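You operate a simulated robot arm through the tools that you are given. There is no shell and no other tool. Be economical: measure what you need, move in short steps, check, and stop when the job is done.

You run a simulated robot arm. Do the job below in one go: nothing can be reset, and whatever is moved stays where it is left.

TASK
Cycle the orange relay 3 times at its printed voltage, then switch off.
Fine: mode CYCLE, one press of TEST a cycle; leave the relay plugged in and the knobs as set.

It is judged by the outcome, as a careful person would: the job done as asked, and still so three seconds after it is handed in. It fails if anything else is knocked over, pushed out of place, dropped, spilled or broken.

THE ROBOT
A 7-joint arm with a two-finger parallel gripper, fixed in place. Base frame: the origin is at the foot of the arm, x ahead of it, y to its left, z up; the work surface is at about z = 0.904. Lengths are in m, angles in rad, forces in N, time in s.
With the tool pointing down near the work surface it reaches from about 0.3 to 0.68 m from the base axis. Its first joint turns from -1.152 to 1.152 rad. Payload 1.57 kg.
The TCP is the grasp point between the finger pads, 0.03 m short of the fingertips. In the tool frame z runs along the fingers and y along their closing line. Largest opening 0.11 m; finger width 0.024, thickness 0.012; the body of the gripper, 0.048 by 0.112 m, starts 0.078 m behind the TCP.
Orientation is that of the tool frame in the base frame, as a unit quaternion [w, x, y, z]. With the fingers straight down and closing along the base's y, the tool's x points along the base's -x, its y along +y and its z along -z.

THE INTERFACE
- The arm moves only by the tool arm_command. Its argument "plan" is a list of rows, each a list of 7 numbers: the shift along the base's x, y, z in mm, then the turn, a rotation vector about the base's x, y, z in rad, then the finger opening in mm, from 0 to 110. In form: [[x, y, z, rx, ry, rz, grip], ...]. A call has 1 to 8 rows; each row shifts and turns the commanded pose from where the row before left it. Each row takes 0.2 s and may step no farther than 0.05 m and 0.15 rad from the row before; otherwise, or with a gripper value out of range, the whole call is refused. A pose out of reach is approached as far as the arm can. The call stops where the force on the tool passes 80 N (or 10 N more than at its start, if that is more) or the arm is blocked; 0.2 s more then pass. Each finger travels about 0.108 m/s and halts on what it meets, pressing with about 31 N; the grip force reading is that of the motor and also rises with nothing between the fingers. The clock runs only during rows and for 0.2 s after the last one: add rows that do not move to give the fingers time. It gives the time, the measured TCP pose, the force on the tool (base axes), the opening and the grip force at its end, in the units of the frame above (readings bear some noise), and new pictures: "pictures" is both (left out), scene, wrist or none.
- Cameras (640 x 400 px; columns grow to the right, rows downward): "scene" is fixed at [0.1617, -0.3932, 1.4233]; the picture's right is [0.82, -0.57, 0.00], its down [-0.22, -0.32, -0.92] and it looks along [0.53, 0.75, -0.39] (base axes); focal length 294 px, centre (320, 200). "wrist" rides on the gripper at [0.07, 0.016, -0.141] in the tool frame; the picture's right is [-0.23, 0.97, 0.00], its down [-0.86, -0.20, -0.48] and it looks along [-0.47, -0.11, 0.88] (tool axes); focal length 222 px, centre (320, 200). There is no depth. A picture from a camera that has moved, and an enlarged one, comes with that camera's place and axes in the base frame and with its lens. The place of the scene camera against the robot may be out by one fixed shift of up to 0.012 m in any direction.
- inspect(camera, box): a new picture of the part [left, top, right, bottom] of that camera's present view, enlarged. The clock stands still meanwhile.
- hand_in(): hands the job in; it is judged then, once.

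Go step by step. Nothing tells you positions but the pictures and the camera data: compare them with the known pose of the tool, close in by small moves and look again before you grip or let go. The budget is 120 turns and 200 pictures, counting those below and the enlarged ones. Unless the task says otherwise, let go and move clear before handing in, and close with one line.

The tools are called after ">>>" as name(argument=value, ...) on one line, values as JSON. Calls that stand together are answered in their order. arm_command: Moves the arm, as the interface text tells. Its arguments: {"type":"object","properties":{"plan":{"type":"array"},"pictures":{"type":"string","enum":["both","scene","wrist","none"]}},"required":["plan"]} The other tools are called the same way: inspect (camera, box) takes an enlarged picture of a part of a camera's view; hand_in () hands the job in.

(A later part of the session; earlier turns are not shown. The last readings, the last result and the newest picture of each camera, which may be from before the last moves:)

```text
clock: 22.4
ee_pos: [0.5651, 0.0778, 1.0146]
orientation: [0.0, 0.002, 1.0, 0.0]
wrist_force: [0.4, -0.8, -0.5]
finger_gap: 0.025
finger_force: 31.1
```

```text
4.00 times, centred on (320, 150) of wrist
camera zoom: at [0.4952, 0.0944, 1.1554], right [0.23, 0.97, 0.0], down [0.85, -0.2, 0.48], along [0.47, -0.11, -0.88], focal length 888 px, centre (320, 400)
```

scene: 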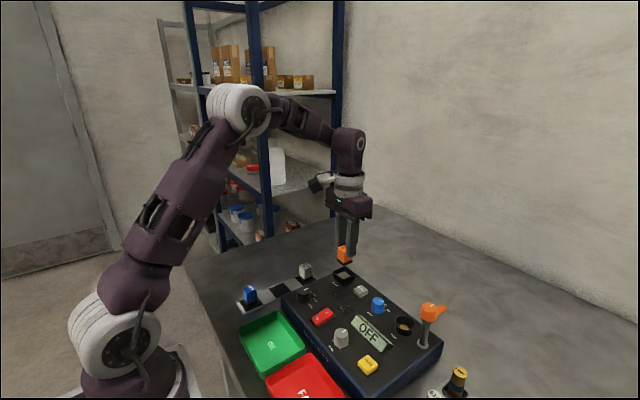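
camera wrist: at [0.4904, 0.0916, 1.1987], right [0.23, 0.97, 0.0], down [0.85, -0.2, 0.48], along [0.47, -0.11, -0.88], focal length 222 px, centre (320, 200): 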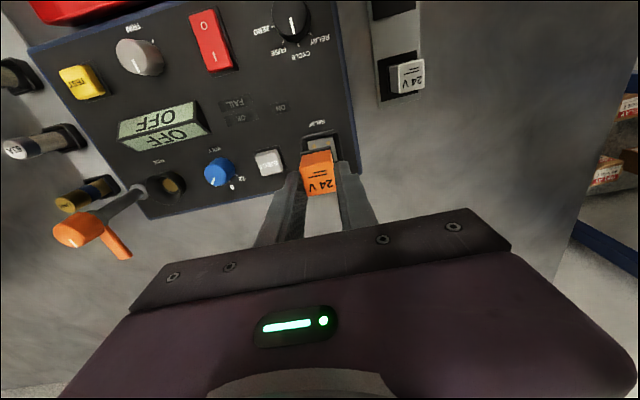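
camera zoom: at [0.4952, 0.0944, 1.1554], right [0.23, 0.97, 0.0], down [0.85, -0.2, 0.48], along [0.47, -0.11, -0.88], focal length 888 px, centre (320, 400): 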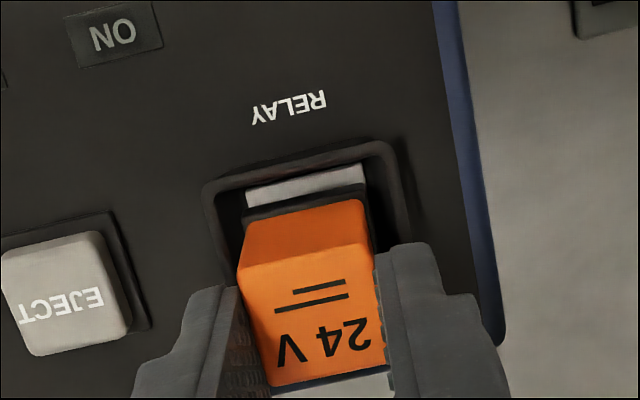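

>>> arm_command(plan=[[0, 0, -3, 0, 0, 0, 15], [0, 0, -3, 0, 0, 0, 15], [0, 0, -2, 0, 0, 0, 15], [0, 0, 0, 0, 0, 0, 15]], pictures="none")

>>> inspect(camera="scene", box=[300, 220, 400, 300])

```text
clock: 23.4
ee_pos: [0.5654, 0.0775, 1.0078]
orientation: [0.002, 0.003, 1.0, 0.0]
wrist_force: [1.1, 0.7, 27.7]
finger_gap: 0.025
finger_force: 30.7
```

```text
5.00 times, centred on (350, 260) of scene
camera zoom: at [0.1612, -0.3933, 1.4234], right [0.82, -0.57, 0.0], down [-0.22, -0.32, -0.92], along [0.53, 0.75, -0.39], focal length 1473 px, centre (170, -100)
```

zoom: 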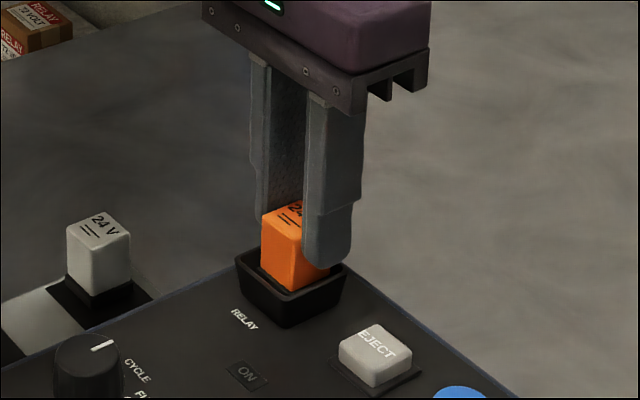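

Contact at 28 N, so the relay is either on the floor or at the contacts. I'll press a little further and check whether it still moves.

>>> arm_command(plan=[[0, 0, -1.5, 0, 0, 0, 15], [0, 0, -1.5, 0, 0, 0, 15], [0, 0, 0, 0, 0, 0, 15]], pictures="none")

>>> inspect(camera="scene", box=[300, 220, 400, 300])

>>> inspect(camera="wrist", box=[240, 100, 400, 200])

```text
clock: 24.2
ee_pos: [0.565, 0.0759, 1.0037]
orientation: [0.001, 0.003, 1.0, 0.0]
wrist_force: [5.2, -2.4, 26.4]
finger_gap: 0.0251
finger_force: 31.0
```

```text
5.00 times, centred on (350, 260) of scene
camera zoom: at [0.1613, -0.3934, 1.4233], right [0.82, -0.57, 0.0], down [-0.22, -0.32, -0.92], along [0.53, 0.75, -0.39], focal length 1473 px, centre (170, -100)
```

zoom: 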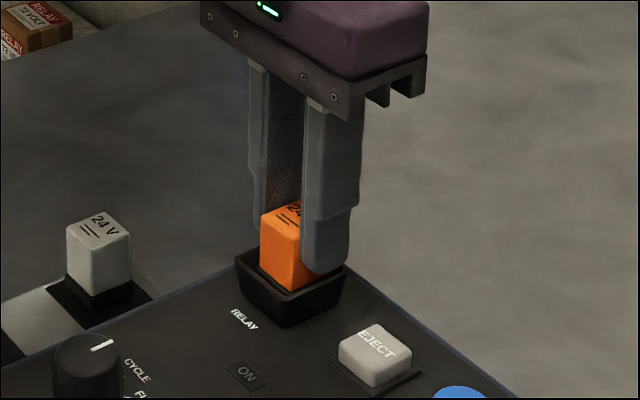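

```text
4.00 times, centred on (320, 150) of wrist
camera zoom: at [0.4947, 0.0943, 1.1452], right [0.23, 0.97, 0.0], down [0.85, -0.2, 0.48], along [0.47, -0.11, -0.88], focal length 888 px, centre (320, 400)
```

zoom: 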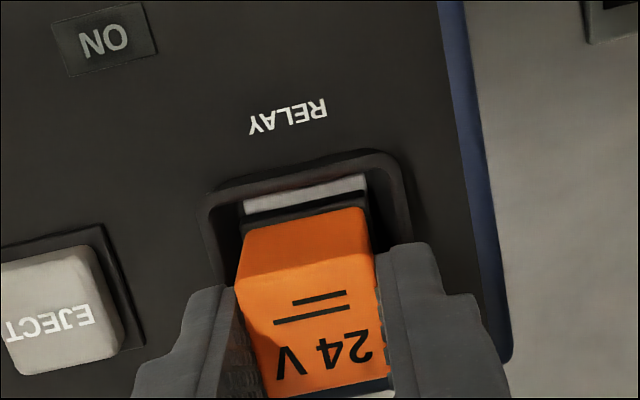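

The relay isn't sinking further; the fingers slid down it slightly. I'll look closely at the seating.

>>> inspect(camera="wrist", box=[285, 132, 349, 172])

>>> inspect(camera="scene", box=[335, 255, 385, 290])

```text
10.00 times, centred on (317, 152) of wrist
camera zoom: at [0.4947, 0.0943, 1.1452], right [0.23, 0.97, 0.0], down [0.85, -0.2, 0.48], along [0.47, -0.11, -0.88], focal length 2221 px, centre (350, 680)
```

zoom: 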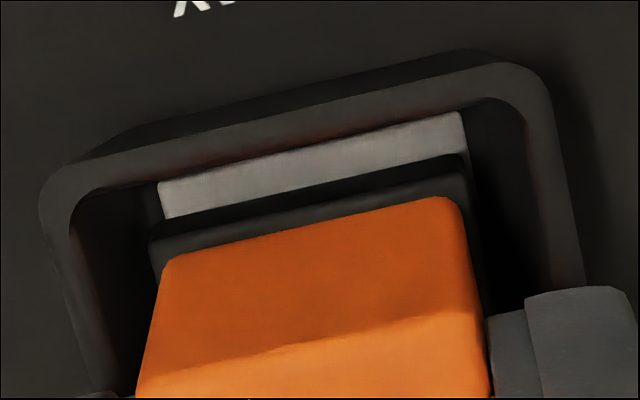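

```text
11.43 times, centred on (360, 272) of scene
camera zoom: at [0.1613, -0.3934, 1.4233], right [0.82, -0.57, 0.0], down [-0.22, -0.32, -0.92], along [0.53, 0.75, -0.39], focal length 3366 px, centre (-137, -629)
```

zoom: 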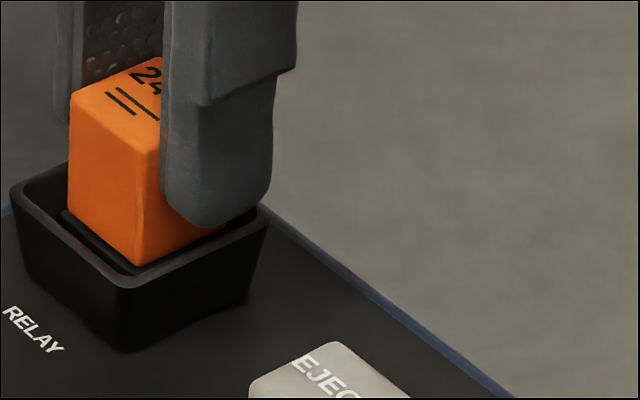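

The contact plate shows a strip of about 3.5 mm on the -x side, so the relay sits too far in +x and is catching the wall. I'll raise it slightly, shift back, and lower again.

>>> arm_command(plan=[[0, 0, 4, 0, 0, 0, 15], [0, 0, 4, 0, 0, 0, 15], [-3.5, 0, 0, 0, 0, 0, 15], [0, 0, 0, 0, 0, 0, 15]], pictures="none")

>>> inspect(camera="wrist", box=[285, 132, 349, 172])

>>> inspect(camera="scene", box=[335, 255, 385, 290])

```text
clock: 25.2
ee_pos: [0.5617, 0.0787, 1.0121]
orientation: [-0.001, 0.002, 1.0, 0.0]
wrist_force: [0.2, 0.4, -0.1]
finger_gap: 0.025
finger_force: 31.1
```

```text
10.00 times, centred on (317, 152) of wrist
camera zoom: at [0.4915, 0.0954, 1.1527], right [0.23, 0.97, 0.0], down [0.85, -0.2, 0.48], along [0.46, -0.11, -0.88], focal length 2221 px, centre (350, 680)
```

zoom: 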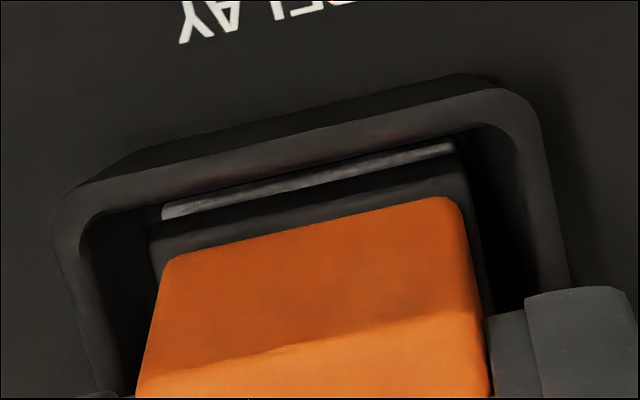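

```text
11.43 times, centred on (360, 272) of scene
camera zoom: at [0.1617, -0.3932, 1.4233], right [0.82, -0.57, 0.0], down [-0.22, -0.32, -0.92], along [0.53, 0.75, -0.39], focal length 3366 px, centre (-137, -629)
```

zoom: 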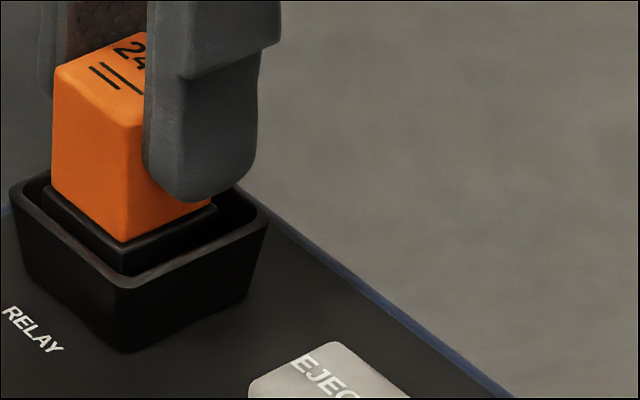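

It's close to centred now. I'll nudge +1 mm in x and lower gently.

>>> arm_command(plan=[[1, 0, -2, 0, 0, 0, 15], [0, 0, -2, 0, 0, 0, 15], [0, 0, -2, 0, 0, 0, 15], [0, 0, -2, 0, 0, 0, 15], [0, 0, -2, 0, 0, 0, 15], [0, 0, 0, 0, 0, 0, 15]], pictures="none")

>>> inspect(camera="wrist", box=[285, 132, 349, 172])

>>> inspect(camera="scene", box=[335, 255, 385, 290])

```text
clock: 26.6
ee_pos: [0.5626, 0.0799, 1.0025]
orientation: [0.002, 0.003, 1.0, 0.0]
wrist_force: [3.9, -1.6, 27.4]
finger_gap: 0.025
finger_force: 31.0
```

```text
10.00 times, centred on (317, 152) of wrist
camera zoom: at [0.4924, 0.0947, 1.1432], right [0.23, 0.97, 0.0], down [0.85, -0.2, 0.48], along [0.47, -0.11, -0.88], focal length 2221 px, centre (350, 680)
```

zoom: 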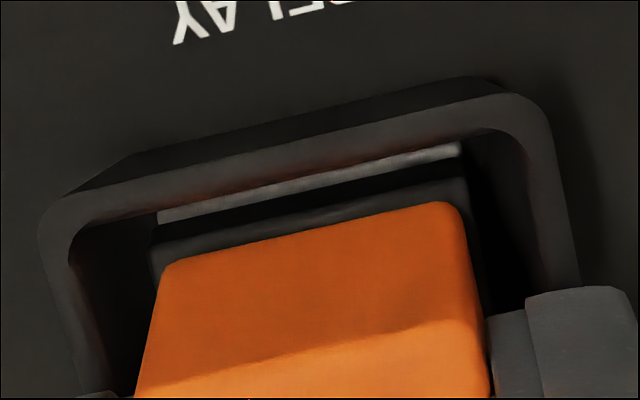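

```text
11.43 times, centred on (360, 272) of scene
camera zoom: at [0.1613, -0.3933, 1.4233], right [0.82, -0.57, 0.0], down [-0.22, -0.32, -0.92], along [0.53, 0.75, -0.39], focal length 3366 px, centre (-137, -629)
```

zoom: 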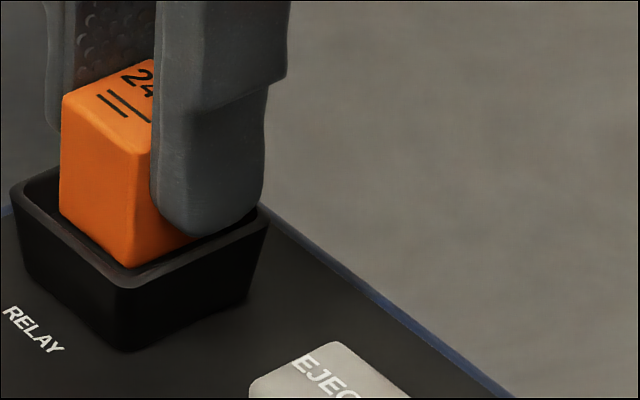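

The base is about 1 mm off centre on the contact plate, and the fingertips are close to the rim. I'll lift slightly, shift -1 mm, lower, release, and inspect.

>>> arm_command(plan=[[0, 0, 3, 0, 0, 0, 15], [-1.2, -0.5, 0, 0, 0, 0, 15], [0, 0, -2, 0, 0, 0, 15], [0, 0, 0, 0, 0, 0, 15]], pictures="none")

>>> arm_command(plan=[[0, 0, 0, 0, 0, 0, 30], [0, 0, 0, 0, 0, 0, 36], [0, 0, 0, 0, 0, 0, 36]], pictures="none")

>>> inspect(camera="wrist", box=[285, 132, 349, 172])

>>> inspect(camera="scene", box=[335, 255, 385, 290])

```text
clock: 27.6
ee_pos: [0.5603, 0.0787, 1.0025]
orientation: [0.0, 0.003, 1.0, 0.0]
wrist_force: [1.8, 2.2, 20.9]
finger_gap: 0.025
finger_force: 31.2
```

```text
clock: 28.4
ee_pos: [0.5606, 0.0776, 1.0036]
orientation: [0.0, 0.002, 1.0, 0.0]
wrist_force: [0.3, 1.2, -0.1]
finger_gap: 0.036
finger_force: 0.1
```

```text
10.00 times, centred on (317, 152) of wrist
camera zoom: at [0.4913, 0.0945, 1.1437], right [0.23, 0.97, 0.0], down [0.85, -0.2, 0.48], along [0.47, -0.11, -0.88], focal length 2221 px, centre (350, 680)
```

zoom: 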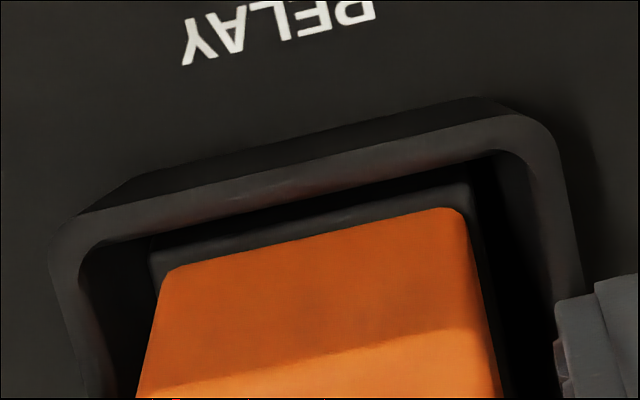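

```text
11.43 times, centred on (360, 272) of scene
camera zoom: at [0.1617, -0.3932, 1.4233], right [0.82, -0.57, 0.0], down [-0.22, -0.32, -0.92], along [0.53, 0.75, -0.39], focal length 3366 px, centre (-137, -629)
```

zoom: 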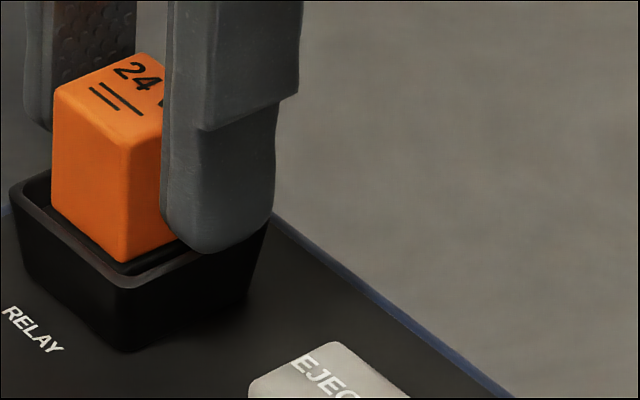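

Released, and the plate is now covered. I'll rise and view the whole socket.

>>> arm_command(plan=[[0, 0, 20, 0, 0, 0, 40], [0, 0, 30, 0, 0, 0, 40], [0, 0, 20, 0, 0, 0, 0], [0, 0, 0, 0, 0, 0, 0], [0, 0, 0, 0, 0, 0, 0]], pictures="none")

>>> inspect(camera="wrist", box=[280, 100, 360, 150])

>>> inspect(camera="scene", box=[325, 250, 385, 290])

```text
clock: 29.6
ee_pos: [0.5624, 0.079, 1.0728]
orientation: [-0.001, 0.003, 1.0, 0.0]
wrist_force: [-0.3, 0.2, 0.6]
finger_gap: 0.0003
finger_force: 21.6
```

```text
8.00 times, centred on (320, 125) of wrist
camera zoom: at [0.4909, 0.0952, 1.2134], right [0.23, 0.97, 0.0], down [0.85, -0.2, 0.48], along [0.47, -0.11, -0.88], focal length 1777 px, centre (320, 800)
```

zoom: 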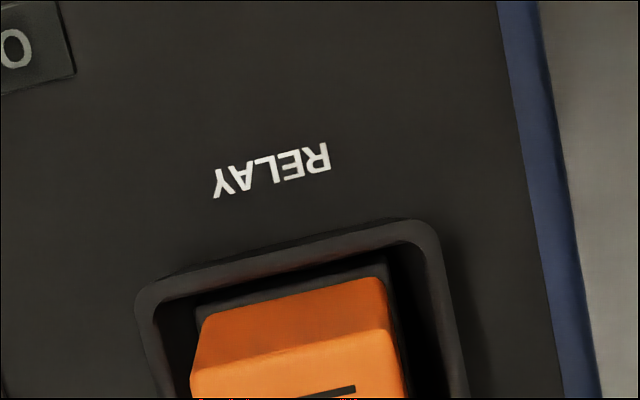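

```text
10.00 times, centred on (355, 270) of scene
camera zoom: at [0.1617, -0.3932, 1.4233], right [0.82, -0.57, 0.0], down [-0.22, -0.32, -0.92], along [0.53, 0.75, -0.39], focal length 2945 px, centre (-30, -500)
```

zoom: 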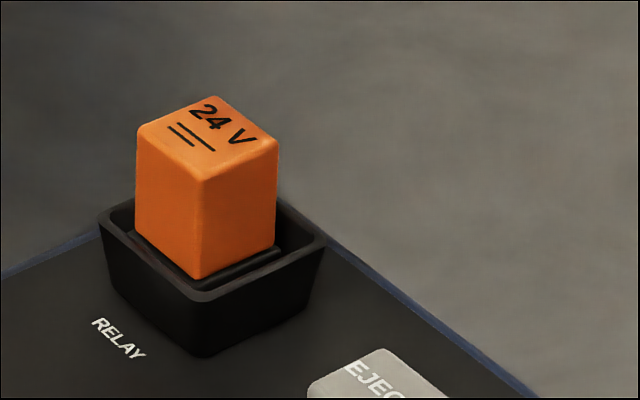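

The relay stands upright in the socket. I'll press it home from above with closed fingers.

>>> arm_command(plan=[[-2, 0, -20, 0, 0, 0, 0], [0, 0, -20, 0, 0, 0, 0], [0, 0, -10, 0, 0, 0, 0], [0, 0, -3, 0, 0, 0, 0], [0, 0, -2, 0, 0, 0, 0], [0, 0, -2, 0, 0, 0, 0]], pictures="none")

>>> inspect(camera="scene", box=[325, 250, 385, 290])

```text
clock: 30.9
ee_pos: [0.5618, 0.0773, 1.0232]
orientation: [0.007, 0.001, 1.0, 0.001]
wrist_force: [-5.4, -0.2, 24.4]
finger_gap: 0.0002
finger_force: 21.5
stopped in row 6: the force on the tool passed its limit (the readings are from after the stop); the commanded pose is now the measured one
```

```text
10.00 times, centred on (355, 270) of scene
camera zoom: at [0.161, -0.3933, 1.4234], right [0.82, -0.57, 0.0], down [-0.22, -0.32, -0.92], along [0.53, 0.75, -0.39], focal length 2945 px, centre (-30, -500)
```

zoom: 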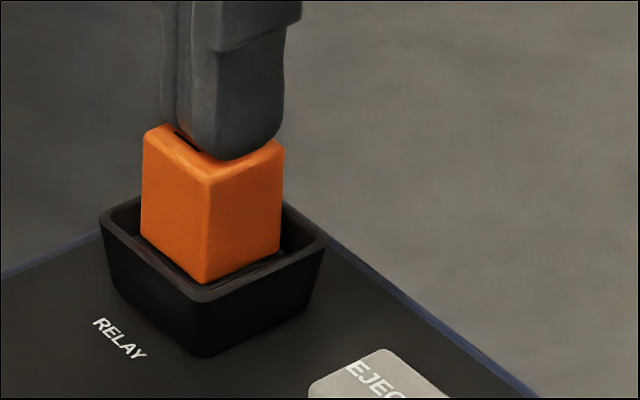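

It moved down about 1.5 mm and centred itself. I'll rise and check that it stays.

>>> arm_command(plan=[[0, 0, 20, 0, 0, 0, 0], [0, 0, 40, 0, 0, 0, 0], [0, 0, 0, 0, 0, 0, 0]])

>>> inspect(camera="scene", box=[325, 250, 385, 290])

>>> inspect(camera="wrist", box=[280, 110, 360, 160])

```text
clock: 31.7
ee_pos: [0.561, 0.0756, 1.0807]
orientation: [0.005, 0.001, 1.0, 0.0]
wrist_force: [-0.1, 0.6, 0.4]
finger_gap: 0.0001
finger_force: 21.4
camera wrist: at [0.4897, 0.0937, 1.2214], right [0.23, 0.97, 0.0], down [0.85, -0.2, 0.49], along [0.47, -0.11, -0.87], focal length 222 px, centre (320, 200)
```

scene: 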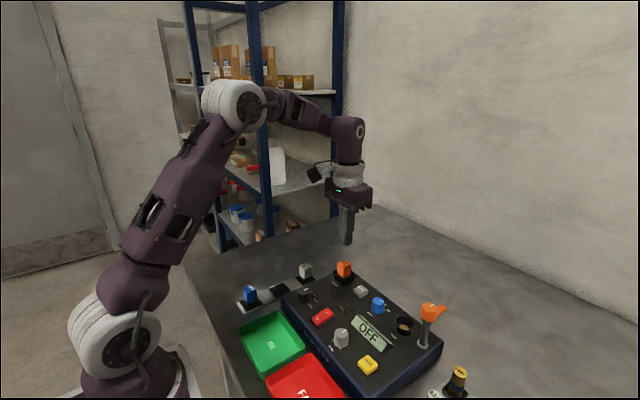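
wrist: 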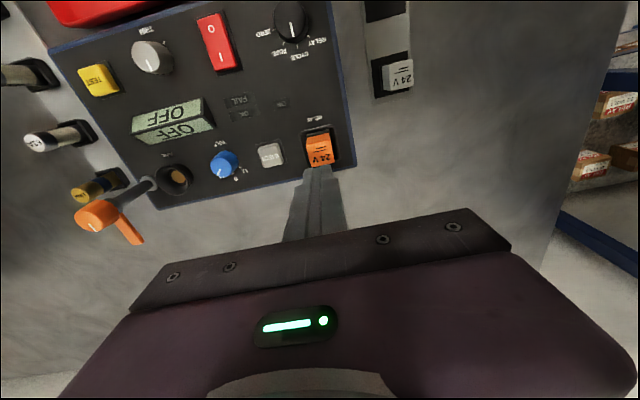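

```text
10.00 times, centred on (355, 270) of scene
camera zoom: at [0.1617, -0.3932, 1.4233], right [0.82, -0.57, 0.0], down [-0.22, -0.32, -0.92], along [0.53, 0.75, -0.39], focal length 2945 px, centre (-30, -500)
```

zoom: 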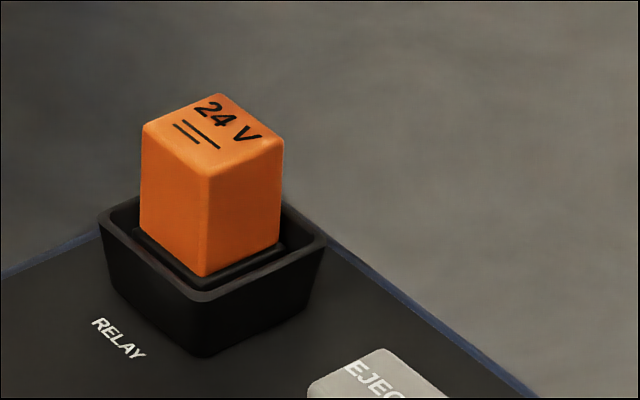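

```text
8.00 times, centred on (320, 135) of wrist
camera zoom: at [0.4897, 0.0937, 1.2214], right [0.23, 0.97, 0.0], down [0.85, -0.2, 0.49], along [0.47, -0.11, -0.87], focal length 1777 px, centre (320, 720)
```

zoom: 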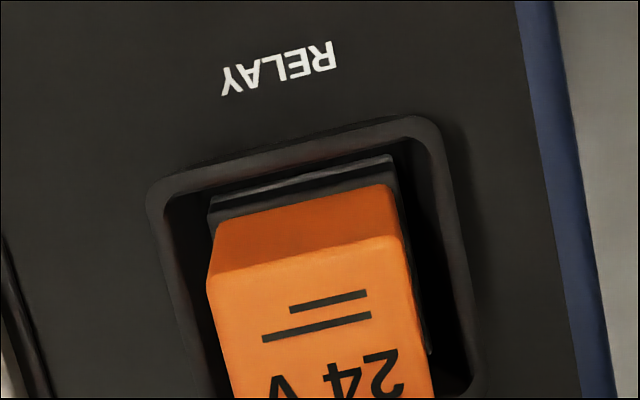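

The relay sits centred and upright in the socket; whether it's electrically plugged in will show on the display. Next I'll go above the "I" end of the red power switch, at about (0.455, 0.003).

>>> arm_command(plan=[[-35, -25, 0, 0, 0.01, 0, 0], [-35, -25, 0, 0, 0, 0, 0], [-34, -23, -10, 0, 0, 0, 0], [0, 0, -30, 0, 0, 0, 0], [0, 0, 0, 0, 0, 0, 0]], pictures="none")

>>> inspect(camera="wrist", box=[240, 120, 400, 220])

>>> inspect(camera="scene", box=[285, 260, 395, 330])

```text
clock: 32.9
ee_pos: [0.4575, 0.0044, 1.0439]
orientation: [0.0, 0.001, 1.0, 0.002]
wrist_force: [-0.3, -0.1, 0.2]
finger_gap: 0.0
finger_force: 21.5
```

```text
4.00 times, centred on (320, 170) of wrist
camera zoom: at [0.3875, 0.021, 1.1838], right [0.23, 0.97, 0.0], down [0.85, -0.2, 0.48], along [0.47, -0.11, -0.88], focal length 888 px, centre (320, 320)
```

zoom: 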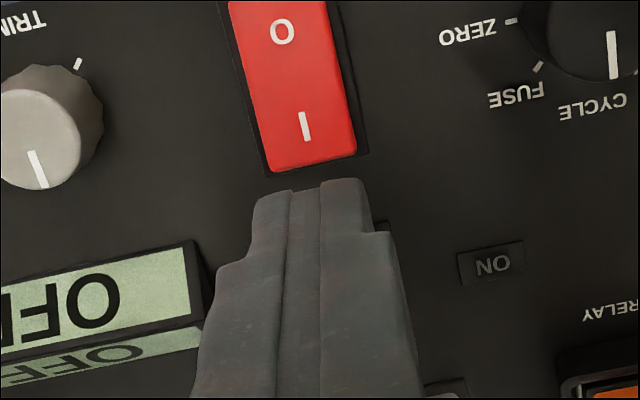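

```text
5.71 times, centred on (340, 295) of scene
camera zoom: at [0.1617, -0.3932, 1.4233], right [0.82, -0.57, 0.0], down [-0.22, -0.32, -0.92], along [0.53, 0.75, -0.39], focal length 1683 px, centre (206, -343)
```

zoom: 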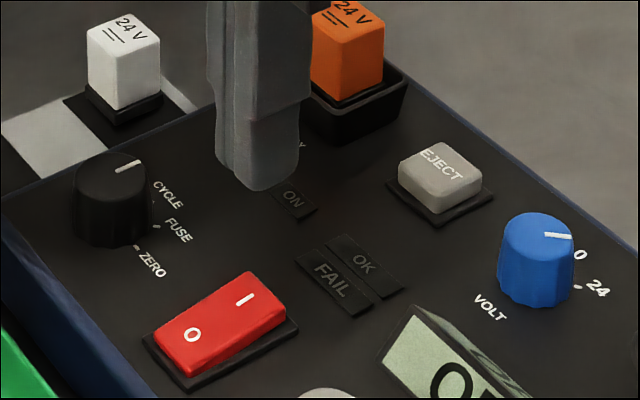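

Aligned with the "I" end. I'll lower gently and press.

>>> arm_command(plan=[[-1.5, -1.5, -20, 0, 0, 0, 0], [0, 0, -20, 0, 0, 0, 0], [0, 0, -4, 0, 0, 0, 0], [0, 0, -3, 0, 0, 0, 0], [0, 0, -3, 0, 0, 0, 0], [0, 0, -3, 0, 0, 0, 0]], pictures="scene")

```text
clock: 34.3
ee_pos: [0.455, 0.003, 0.9892]
orientation: [0.0, 0.002, 1.0, 0.0]
wrist_force: [0.2, 0.6, 0.6]
finger_gap: 0.0
finger_force: 21.0
```

scene: 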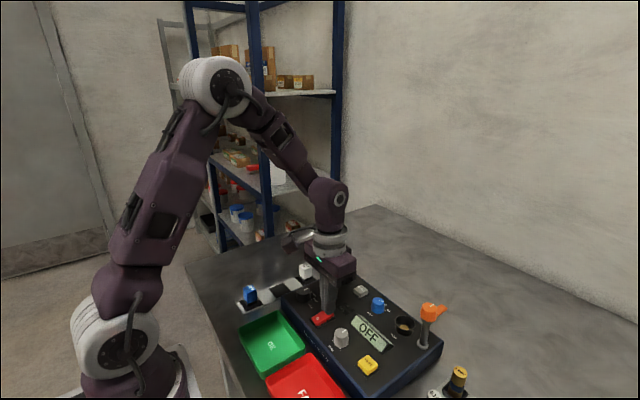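

No contact yet, so I'll continue down in small steps.

>>> arm_command(plan=[[0, 0, -3, 0, 0, 0, 0], [0, 0, -3, 0, 0, 0, 0], [0, 0, -2, 0, 0, 0, 0], [0, 0, -2, 0, 0, 0, 0]], pictures="scene")

>>> inspect(camera="scene", box=[285, 270, 395, 350])

```text
clock: 35.1
ee_pos: [0.4575, 0.0037, 0.9853]
orientation: [0.003, 0.003, 1.0, 0.002]
wrist_force: [-2.4, 1.0, 13.8]
finger_gap: 0.0
finger_force: 21.9
stopped in row 4: the force on the tool passed its limit (the readings are from after the stop); the commanded pose is now the measured one
```

scene: 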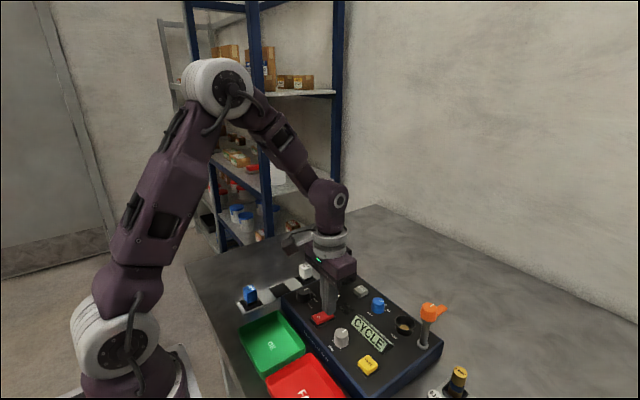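

```text
5.00 times, centred on (340, 310) of scene
camera zoom: at [0.1614, -0.3932, 1.4234], right [0.82, -0.57, 0.0], down [-0.22, -0.32, -0.92], along [0.53, 0.75, -0.39], focal length 1473 px, centre (220, -350)
```

zoom: 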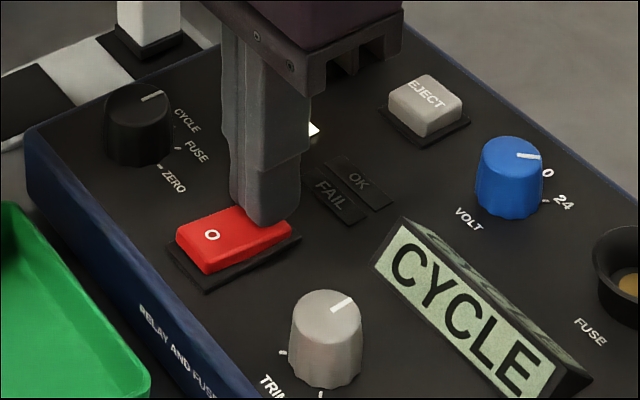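

Power is on and the display reads CYCLE with the ON lamp lit. I'll rise and check the display and relay.

>>> arm_command(plan=[[0, 0, 20, 0, 0.006, 0, 0], [0, 0, 40, 0, 0, 0, 0], [0, 0, 30, 0, 0, 0, 0], [0, 0, 0, 0, 0, 0, 0]])

>>> inspect(camera="scene", box=[280, 250, 420, 350])

>>> inspect(camera="wrist", box=[180, 80, 400, 220])

```text
clock: 36.1
ee_pos: [0.4569, 0.0046, 1.0749]
orientation: [0.0, 0.001, 1.0, 0.001]
wrist_force: [0.2, 0.7, 0.9]
finger_gap: 0.0
finger_force: 21.7
camera wrist: at [0.3874, 0.0204, 1.2158], right [0.23, 0.97, 0.0], down [0.85, -0.2, 0.48], along [0.46, -0.11, -0.88], focal length 222 px, centre (320, 200)
```

scene: 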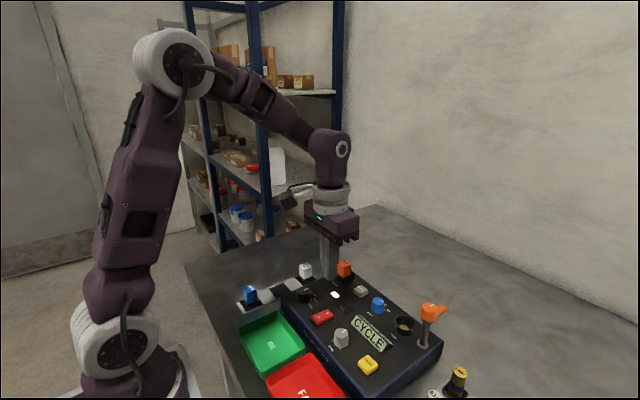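
wrist: 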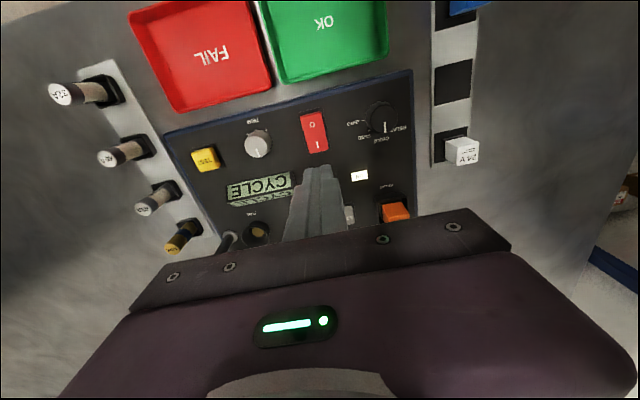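

```text
4.00 times, centred on (350, 300) of scene
camera zoom: at [0.1617, -0.3932, 1.4233], right [0.82, -0.57, 0.0], down [-0.22, -0.32, -0.92], along [0.53, 0.75, -0.39], focal length 1178 px, centre (200, -200)
```

zoom: 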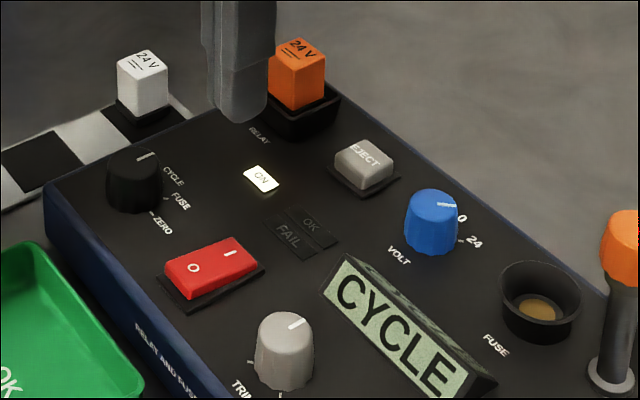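

```text
2.86 times, centred on (290, 150) of wrist
camera zoom: at [0.3874, 0.0204, 1.2158], right [0.23, 0.97, 0.0], down [0.85, -0.2, 0.48], along [0.46, -0.11, -0.88], focal length 635 px, centre (406, 343)
```

zoom: 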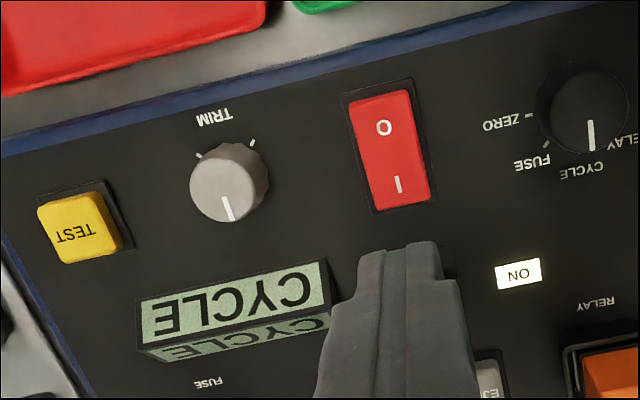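

The panel is live and reads CYCLE. I'll move over the yellow TEST button at about (0.437, -0.134).

>>> arm_command(plan=[[-5, -40, 0, 0, 0, 0, 0], [-5, -40, 0, 0, 0, 0, 0], [-5, -40, 0, 0, 0, 0, 0], [-5, -18, -20, 0, 0, 0, 0], [0, 0, -10, 0, 0, 0, 0], [0, 0, 0, 0, 0, 0, 0]], pictures="none")

>>> inspect(camera="wrist", box=[240, 120, 400, 220])

>>> inspect(camera="scene", box=[320, 300, 450, 390])

```text
clock: 37.5
ee_pos: [0.4381, -0.1365, 1.0444]
orientation: [0.0, 0.002, 1.0, 0.002]
wrist_force: [0.1, -0.3, -0.8]
finger_gap: 0.0
finger_force: 21.0
```

```text
4.00 times, centred on (320, 170) of wrist
camera zoom: at [0.3678, -0.1194, 1.1858], right [0.23, 0.97, 0.0], down [0.85, -0.2, 0.48], along [0.47, -0.11, -0.88], focal length 888 px, centre (320, 320)
```

zoom: 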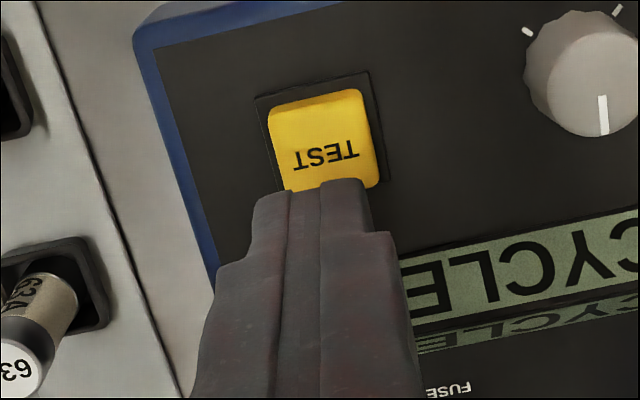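

```text
4.44 times, centred on (385, 345) of scene
camera zoom: at [0.1617, -0.3932, 1.4233], right [0.82, -0.57, 0.0], down [-0.22, -0.32, -0.92], along [0.53, 0.75, -0.39], focal length 1309 px, centre (31, -444)
```

zoom: 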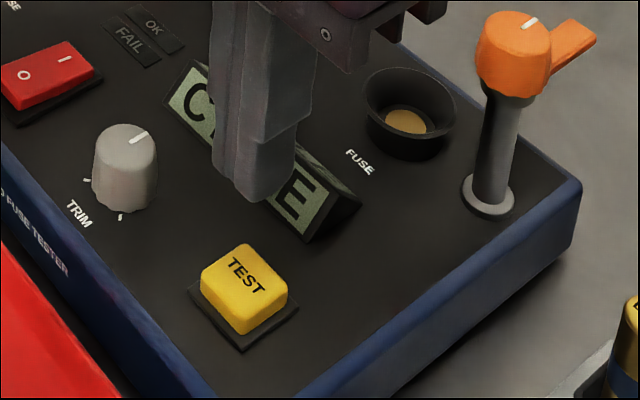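

Aligned over TEST. I'll lower slowly to press once, watching the display.

>>> arm_command(plan=[[0, 2, -20, 0, 0, 0, 0], [0, 0, -20, 0, 0, 0, 0], [0, 0, -6, 0, 0, 0, 0], [0, 0, -3, 0, 0, 0, 0], [0, 0, -3, 0, 0, 0, 0]], pictures="none")

>>> inspect(camera="scene", box=[310, 270, 450, 390])

```text
clock: 38.7
ee_pos: [0.437, -0.1322, 0.9935]
orientation: [0.0, 0.001, 1.0, 0.001]
wrist_force: [-0.9, -0.3, 0.0]
finger_gap: 0.0
finger_force: 21.5
```

```text
3.33 times, centred on (380, 330) of scene
camera zoom: at [0.1617, -0.3932, 1.4233], right [0.82, -0.57, 0.0], down [-0.22, -0.32, -0.92], along [0.53, 0.75, -0.39], focal length 982 px, centre (120, -233)
```

zoom: 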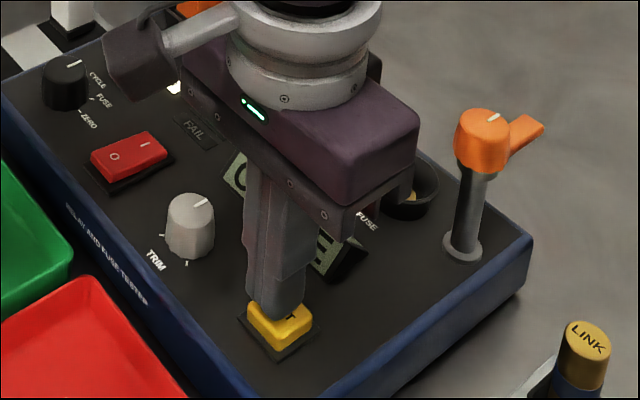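

>>> arm_command(plan=[[0, 0, -2, 0, 0, 0, 0], [0, 0, -2, 0, 0, 0, 0], [0, 0, -2, 0, 0, 0, 0]], pictures="none")

>>> inspect(camera="wrist", box=[240, 100, 420, 220])

```text
clock: 39.5
ee_pos: [0.4381, -0.1313, 0.9868]
orientation: [0.0, 0.003, 1.0, 0.002]
wrist_force: [1.0, -1.0, -0.2]
finger_gap: 0.0
finger_force: 21.5
```

```text
3.33 times, centred on (330, 160) of wrist
camera zoom: at [0.3675, -0.1157, 1.1279], right [0.23, 0.97, 0.0], down [0.85, -0.2, 0.48], along [0.47, -0.11, -0.88], focal length 740 px, centre (287, 333)
```

zoom: 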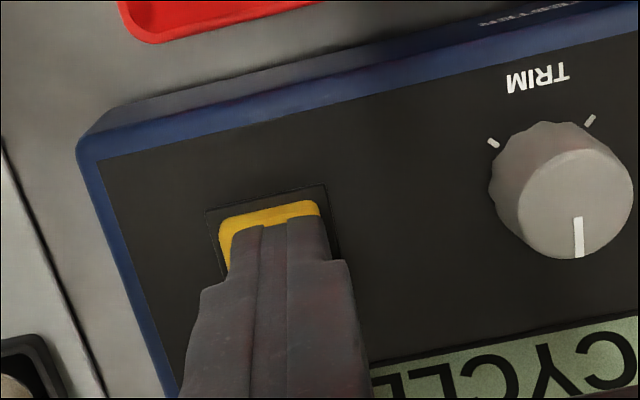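

>>> arm_command(plan=[[-1, -2, -1, 0, 0, 0, 0], [0, 0, -2, 0, 0, 0, 0], [0, 0, -2, 0, 0, 0, 0], [0, 0, -1, 0, 0, 0, 0]], pictures="none")

>>> inspect(camera="wrist", box=[240, 100, 420, 220])

```text
clock: 40.5
ee_pos: [0.4359, -0.1346, 0.9802]
orientation: [0.001, 0.002, 1.0, 0.001]
wrist_force: [-9.3, 0.4, 19.6]
finger_gap: 0.0
finger_force: 21.5
```

```text
3.33 times, centred on (330, 160) of wrist
camera zoom: at [0.3661, -0.1182, 1.122], right [0.23, 0.97, 0.0], down [0.85, -0.2, 0.48], along [0.47, -0.11, -0.88], focal length 740 px, centre (287, 333)
```

zoom: 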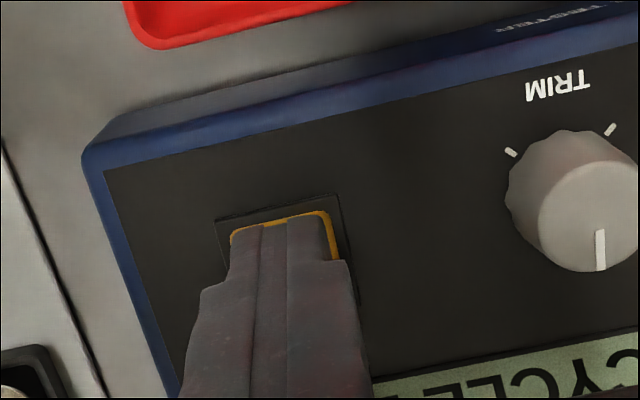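

The display text seems to have changed. I'll rise and read it.

>>> arm_command(plan=[[0, 0, 10, 0, 0, 0, 0], [0, 0, 20, 0, 0, 0, 0], [0, 0, 20, 0, 0, 0, 0], [0, 0, 0, 0, 0, 0, 0]], pictures="none")

>>> inspect(camera="scene", box=[280, 250, 420, 390])

>>> inspect(camera="wrist", box=[240, 80, 480, 240])

```text
clock: 41.5
ee_pos: [0.4365, -0.1351, 1.0307]
orientation: [0.0, 0.002, 1.0, 0.001]
wrist_force: [0.1, 0.2, 0.8]
finger_gap: 0.0
finger_force: 21.5
```

```text
2.86 times, centred on (350, 320) of scene
camera zoom: at [0.1617, -0.3932, 1.4233], right [0.82, -0.57, 0.0], down [-0.22, -0.32, -0.92], along [0.53, 0.75, -0.39], focal length 842 px, centre (234, -143)
```

zoom: 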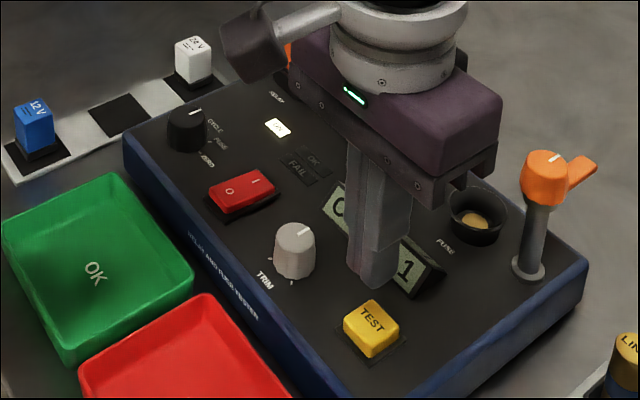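

```text
2.50 times, centred on (360, 160) of wrist
camera zoom: at [0.3672, -0.1176, 1.1718], right [0.23, 0.97, 0.0], down [0.85, -0.2, 0.48], along [0.47, -0.11, -0.88], focal length 555 px, centre (220, 300)
```

zoom: 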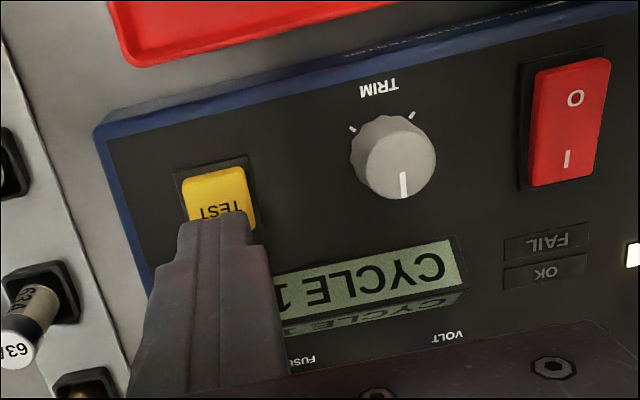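

The display shows CYCLE 1. I'll check the relay seat once, then do press two with the same stroke.

>>> arm_command(plan=[[0, 0, -20, 0, 0, 0, 0], [0, 0, -20, 0, 0, 0, 0], [0, 0, -6, 0, 0, 0, 0], [0, 0, -4.5, 0, 0, 0, 0], [0, 0, 0, 0, 0, 0, 0]], pictures="none")

>>> arm_command(plan=[[0, 0, 10, 0, 0, 0, 0], [0, 0, 20, 0, 0, 0, 0], [0, 0, 20, 0, 0, 0, 0], [0, 0, 0, 0, 0, 0, 0]], pictures="none")

>>> inspect(camera="wrist", box=[240, 80, 480, 240])

>>> inspect(camera="wrist", box=[480, 80, 640, 200])

```text
clock: 42.7
ee_pos: [0.4359, -0.1354, 0.9805]
orientation: [0.0, 0.002, 1.0, 0.001]
wrist_force: [-7.6, 2.0, 23.3]
finger_gap: 0.0
finger_force: 21.3
```

```text
clock: 43.7
ee_pos: [0.4359, -0.1348, 1.0298]
orientation: [0.0, 0.002, 1.0, 0.001]
wrist_force: [0.1, -0.3, -0.6]
finger_gap: 0.0001
finger_force: 21.7
```

```text
2.50 times, centred on (360, 160) of wrist
camera zoom: at [0.3666, -0.1181, 1.172], right [0.23, 0.97, 0.0], down [0.85, -0.2, 0.48], along [0.47, -0.11, -0.88], focal length 555 px, centre (220, 300)
```

zoom: 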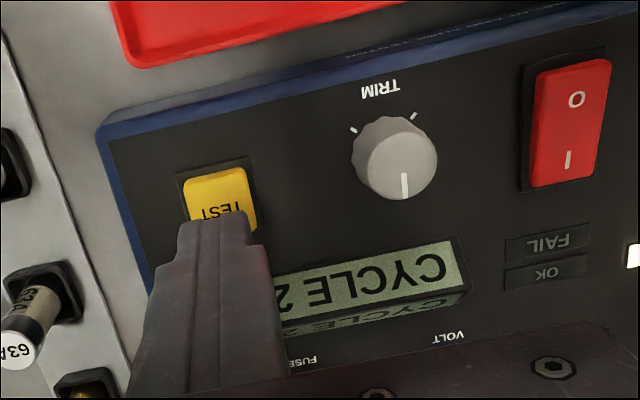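

```text
3.33 times, centred on (560, 140) of wrist
camera zoom: at [0.3666, -0.1181, 1.172], right [0.23, 0.97, 0.0], down [0.85, -0.2, 0.48], along [0.47, -0.11, -0.88], focal length 740 px, centre (-480, 400)
```

zoom: 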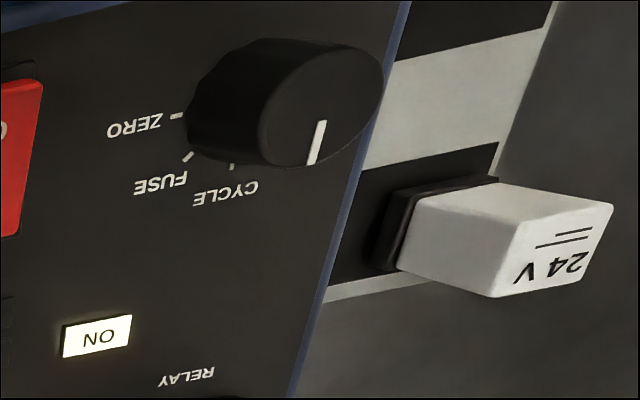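

CYCLE 2 is showing. Now the third press.

>>> arm_command(plan=[[0, 0, -20, 0, 0, 0, 0], [0, 0, -20, 0, 0, 0, 0], [0, 0, -6, 0, 0, 0, 0], [0, 0, -4.5, 0, 0, 0, 0], [0, 0, 0, 0, 0, 0, 0]], pictures="none")

>>> arm_command(plan=[[0, 0, 10, 0, 0, 0, 0], [0, 0, 20, 0, 0, 0, 0], [0, 0, 30, 0, 0, 0, 0], [0, 0, 0, 0, 0, 0, 0]], pictures="none")

>>> inspect(camera="wrist", box=[240, 80, 480, 240])

```text
clock: 44.9
ee_pos: [0.4367, -0.1334, 0.981]
orientation: [0.0, 0.002, 1.0, 0.001]
wrist_force: [-4.5, 0.8, 22.7]
finger_gap: 0.0
finger_force: 20.6
```

```text
clock: 45.9
ee_pos: [0.4367, -0.1347, 1.0397]
orientation: [0.0, 0.001, 1.0, 0.001]
wrist_force: [-0.9, -0.1, 0.3]
finger_gap: 0.0
finger_force: 21.6
```

```text
2.50 times, centred on (360, 160) of wrist
camera zoom: at [0.3674, -0.118, 1.1811], right [0.23, 0.97, 0.0], down [0.85, -0.2, 0.48], along [0.47, -0.11, -0.88], focal length 555 px, centre (220, 300)
```

zoom: 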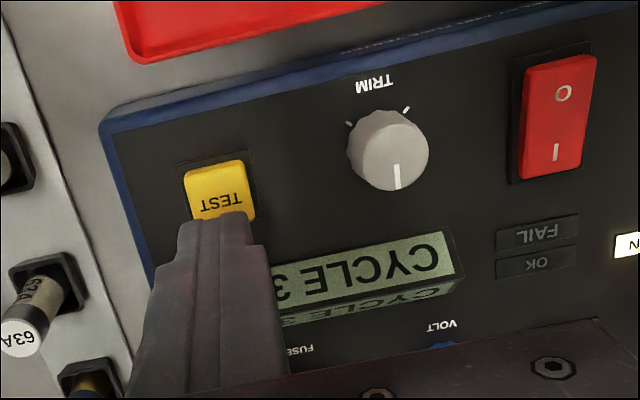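

CYCLE 3 is showing. Now I'll go to the "O" end of the power switch.

>>> arm_command(plan=[[0, 35, 10, 0, 0, 0, 0], [-5, 35, 0, 0, 0, 0, 0], [-5, 35, 0, 0, 0, 0, 0], [-5, 32.5, -10, 0, 0, 0, 0], [0, 0, -20, 0, 0, 0, 0], [0, 0, 0, 0, 0, 0, 0]], pictures="none")

>>> inspect(camera="wrist", box=[240, 120, 400, 220])

>>> inspect(camera="scene", box=[280, 250, 420, 350])

```text
clock: 47.3
ee_pos: [0.4203, 0.0023, 1.0189]
orientation: [-0.001, 0.002, 1.0, 0.001]
wrist_force: [0.1, -0.6, -0.4]
finger_gap: 0.0
finger_force: 21.4
```

```text
4.00 times, centred on (320, 170) of wrist
camera zoom: at [0.3508, 0.0181, 1.1605], right [0.23, 0.97, 0.0], down [0.85, -0.2, 0.48], along [0.47, -0.11, -0.88], focal length 888 px, centre (320, 320)
```

zoom: 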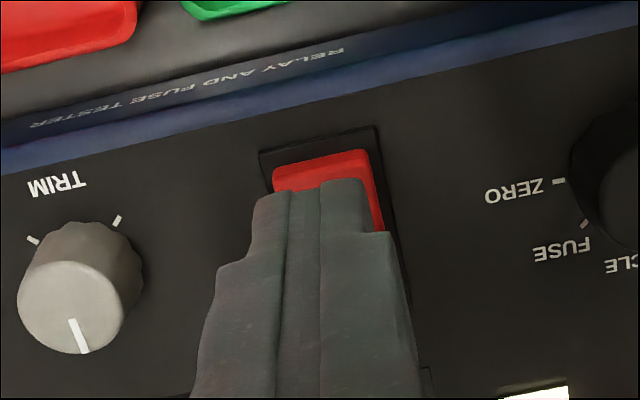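

```text
4.00 times, centred on (350, 300) of scene
camera zoom: at [0.1617, -0.3932, 1.4233], right [0.82, -0.57, 0.0], down [-0.22, -0.32, -0.92], along [0.53, 0.75, -0.39], focal length 1178 px, centre (200, -200)
```

zoom: 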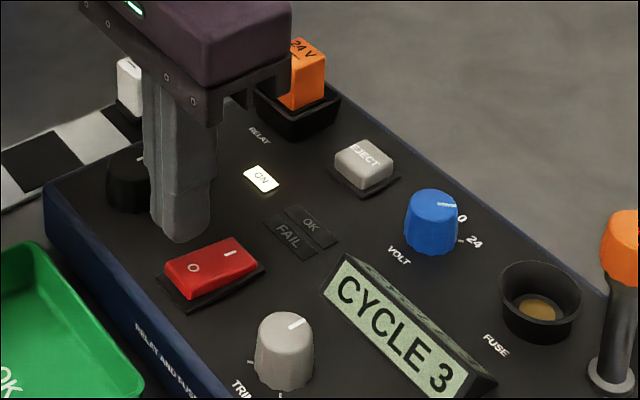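

Aligned with the O end, and the display shows CYCLE 3. Pressing to switch off.

>>> arm_command(plan=[[0, 0.5, -20, 0, 0, 0, 0], [0, 0, -10, 0, 0, 0, 0], [0, 0, -3, 0, 0, 0, 0], [0, 0, -2, 0, 0, 0, 0], [0, 0, -2, 0, 0, 0, 0], [0, 0, -2, 0, 0, 0, 0]], pictures="none")

>>> inspect(camera="scene", box=[280, 250, 420, 350])

```text
clock: 48.6
ee_pos: [0.4211, 0.0046, 0.9851]
orientation: [0.002, 0.001, 1.0, 0.0]
wrist_force: [-12.5, 1.0, 28.7]
finger_gap: 0.0
finger_force: 20.9
stopped in row 6: the force on the tool passed its limit (the readings are from after the stop); the commanded pose is now the measured one
```

```text
4.00 times, centred on (350, 300) of scene
camera zoom: at [0.1609, -0.3932, 1.4234], right [0.82, -0.57, 0.0], down [-0.22, -0.32, -0.92], along [0.53, 0.75, -0.39], focal length 1178 px, centre (200, -200)
```

zoom: 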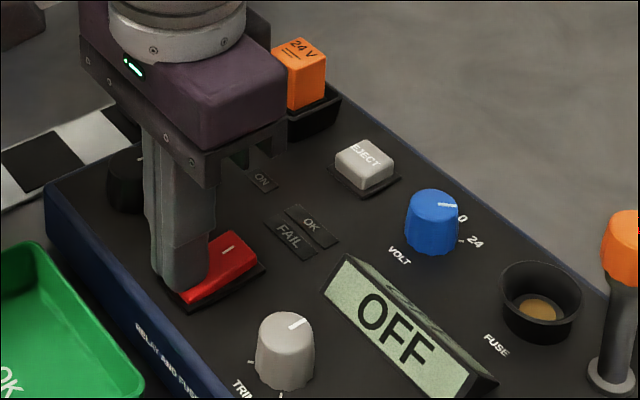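

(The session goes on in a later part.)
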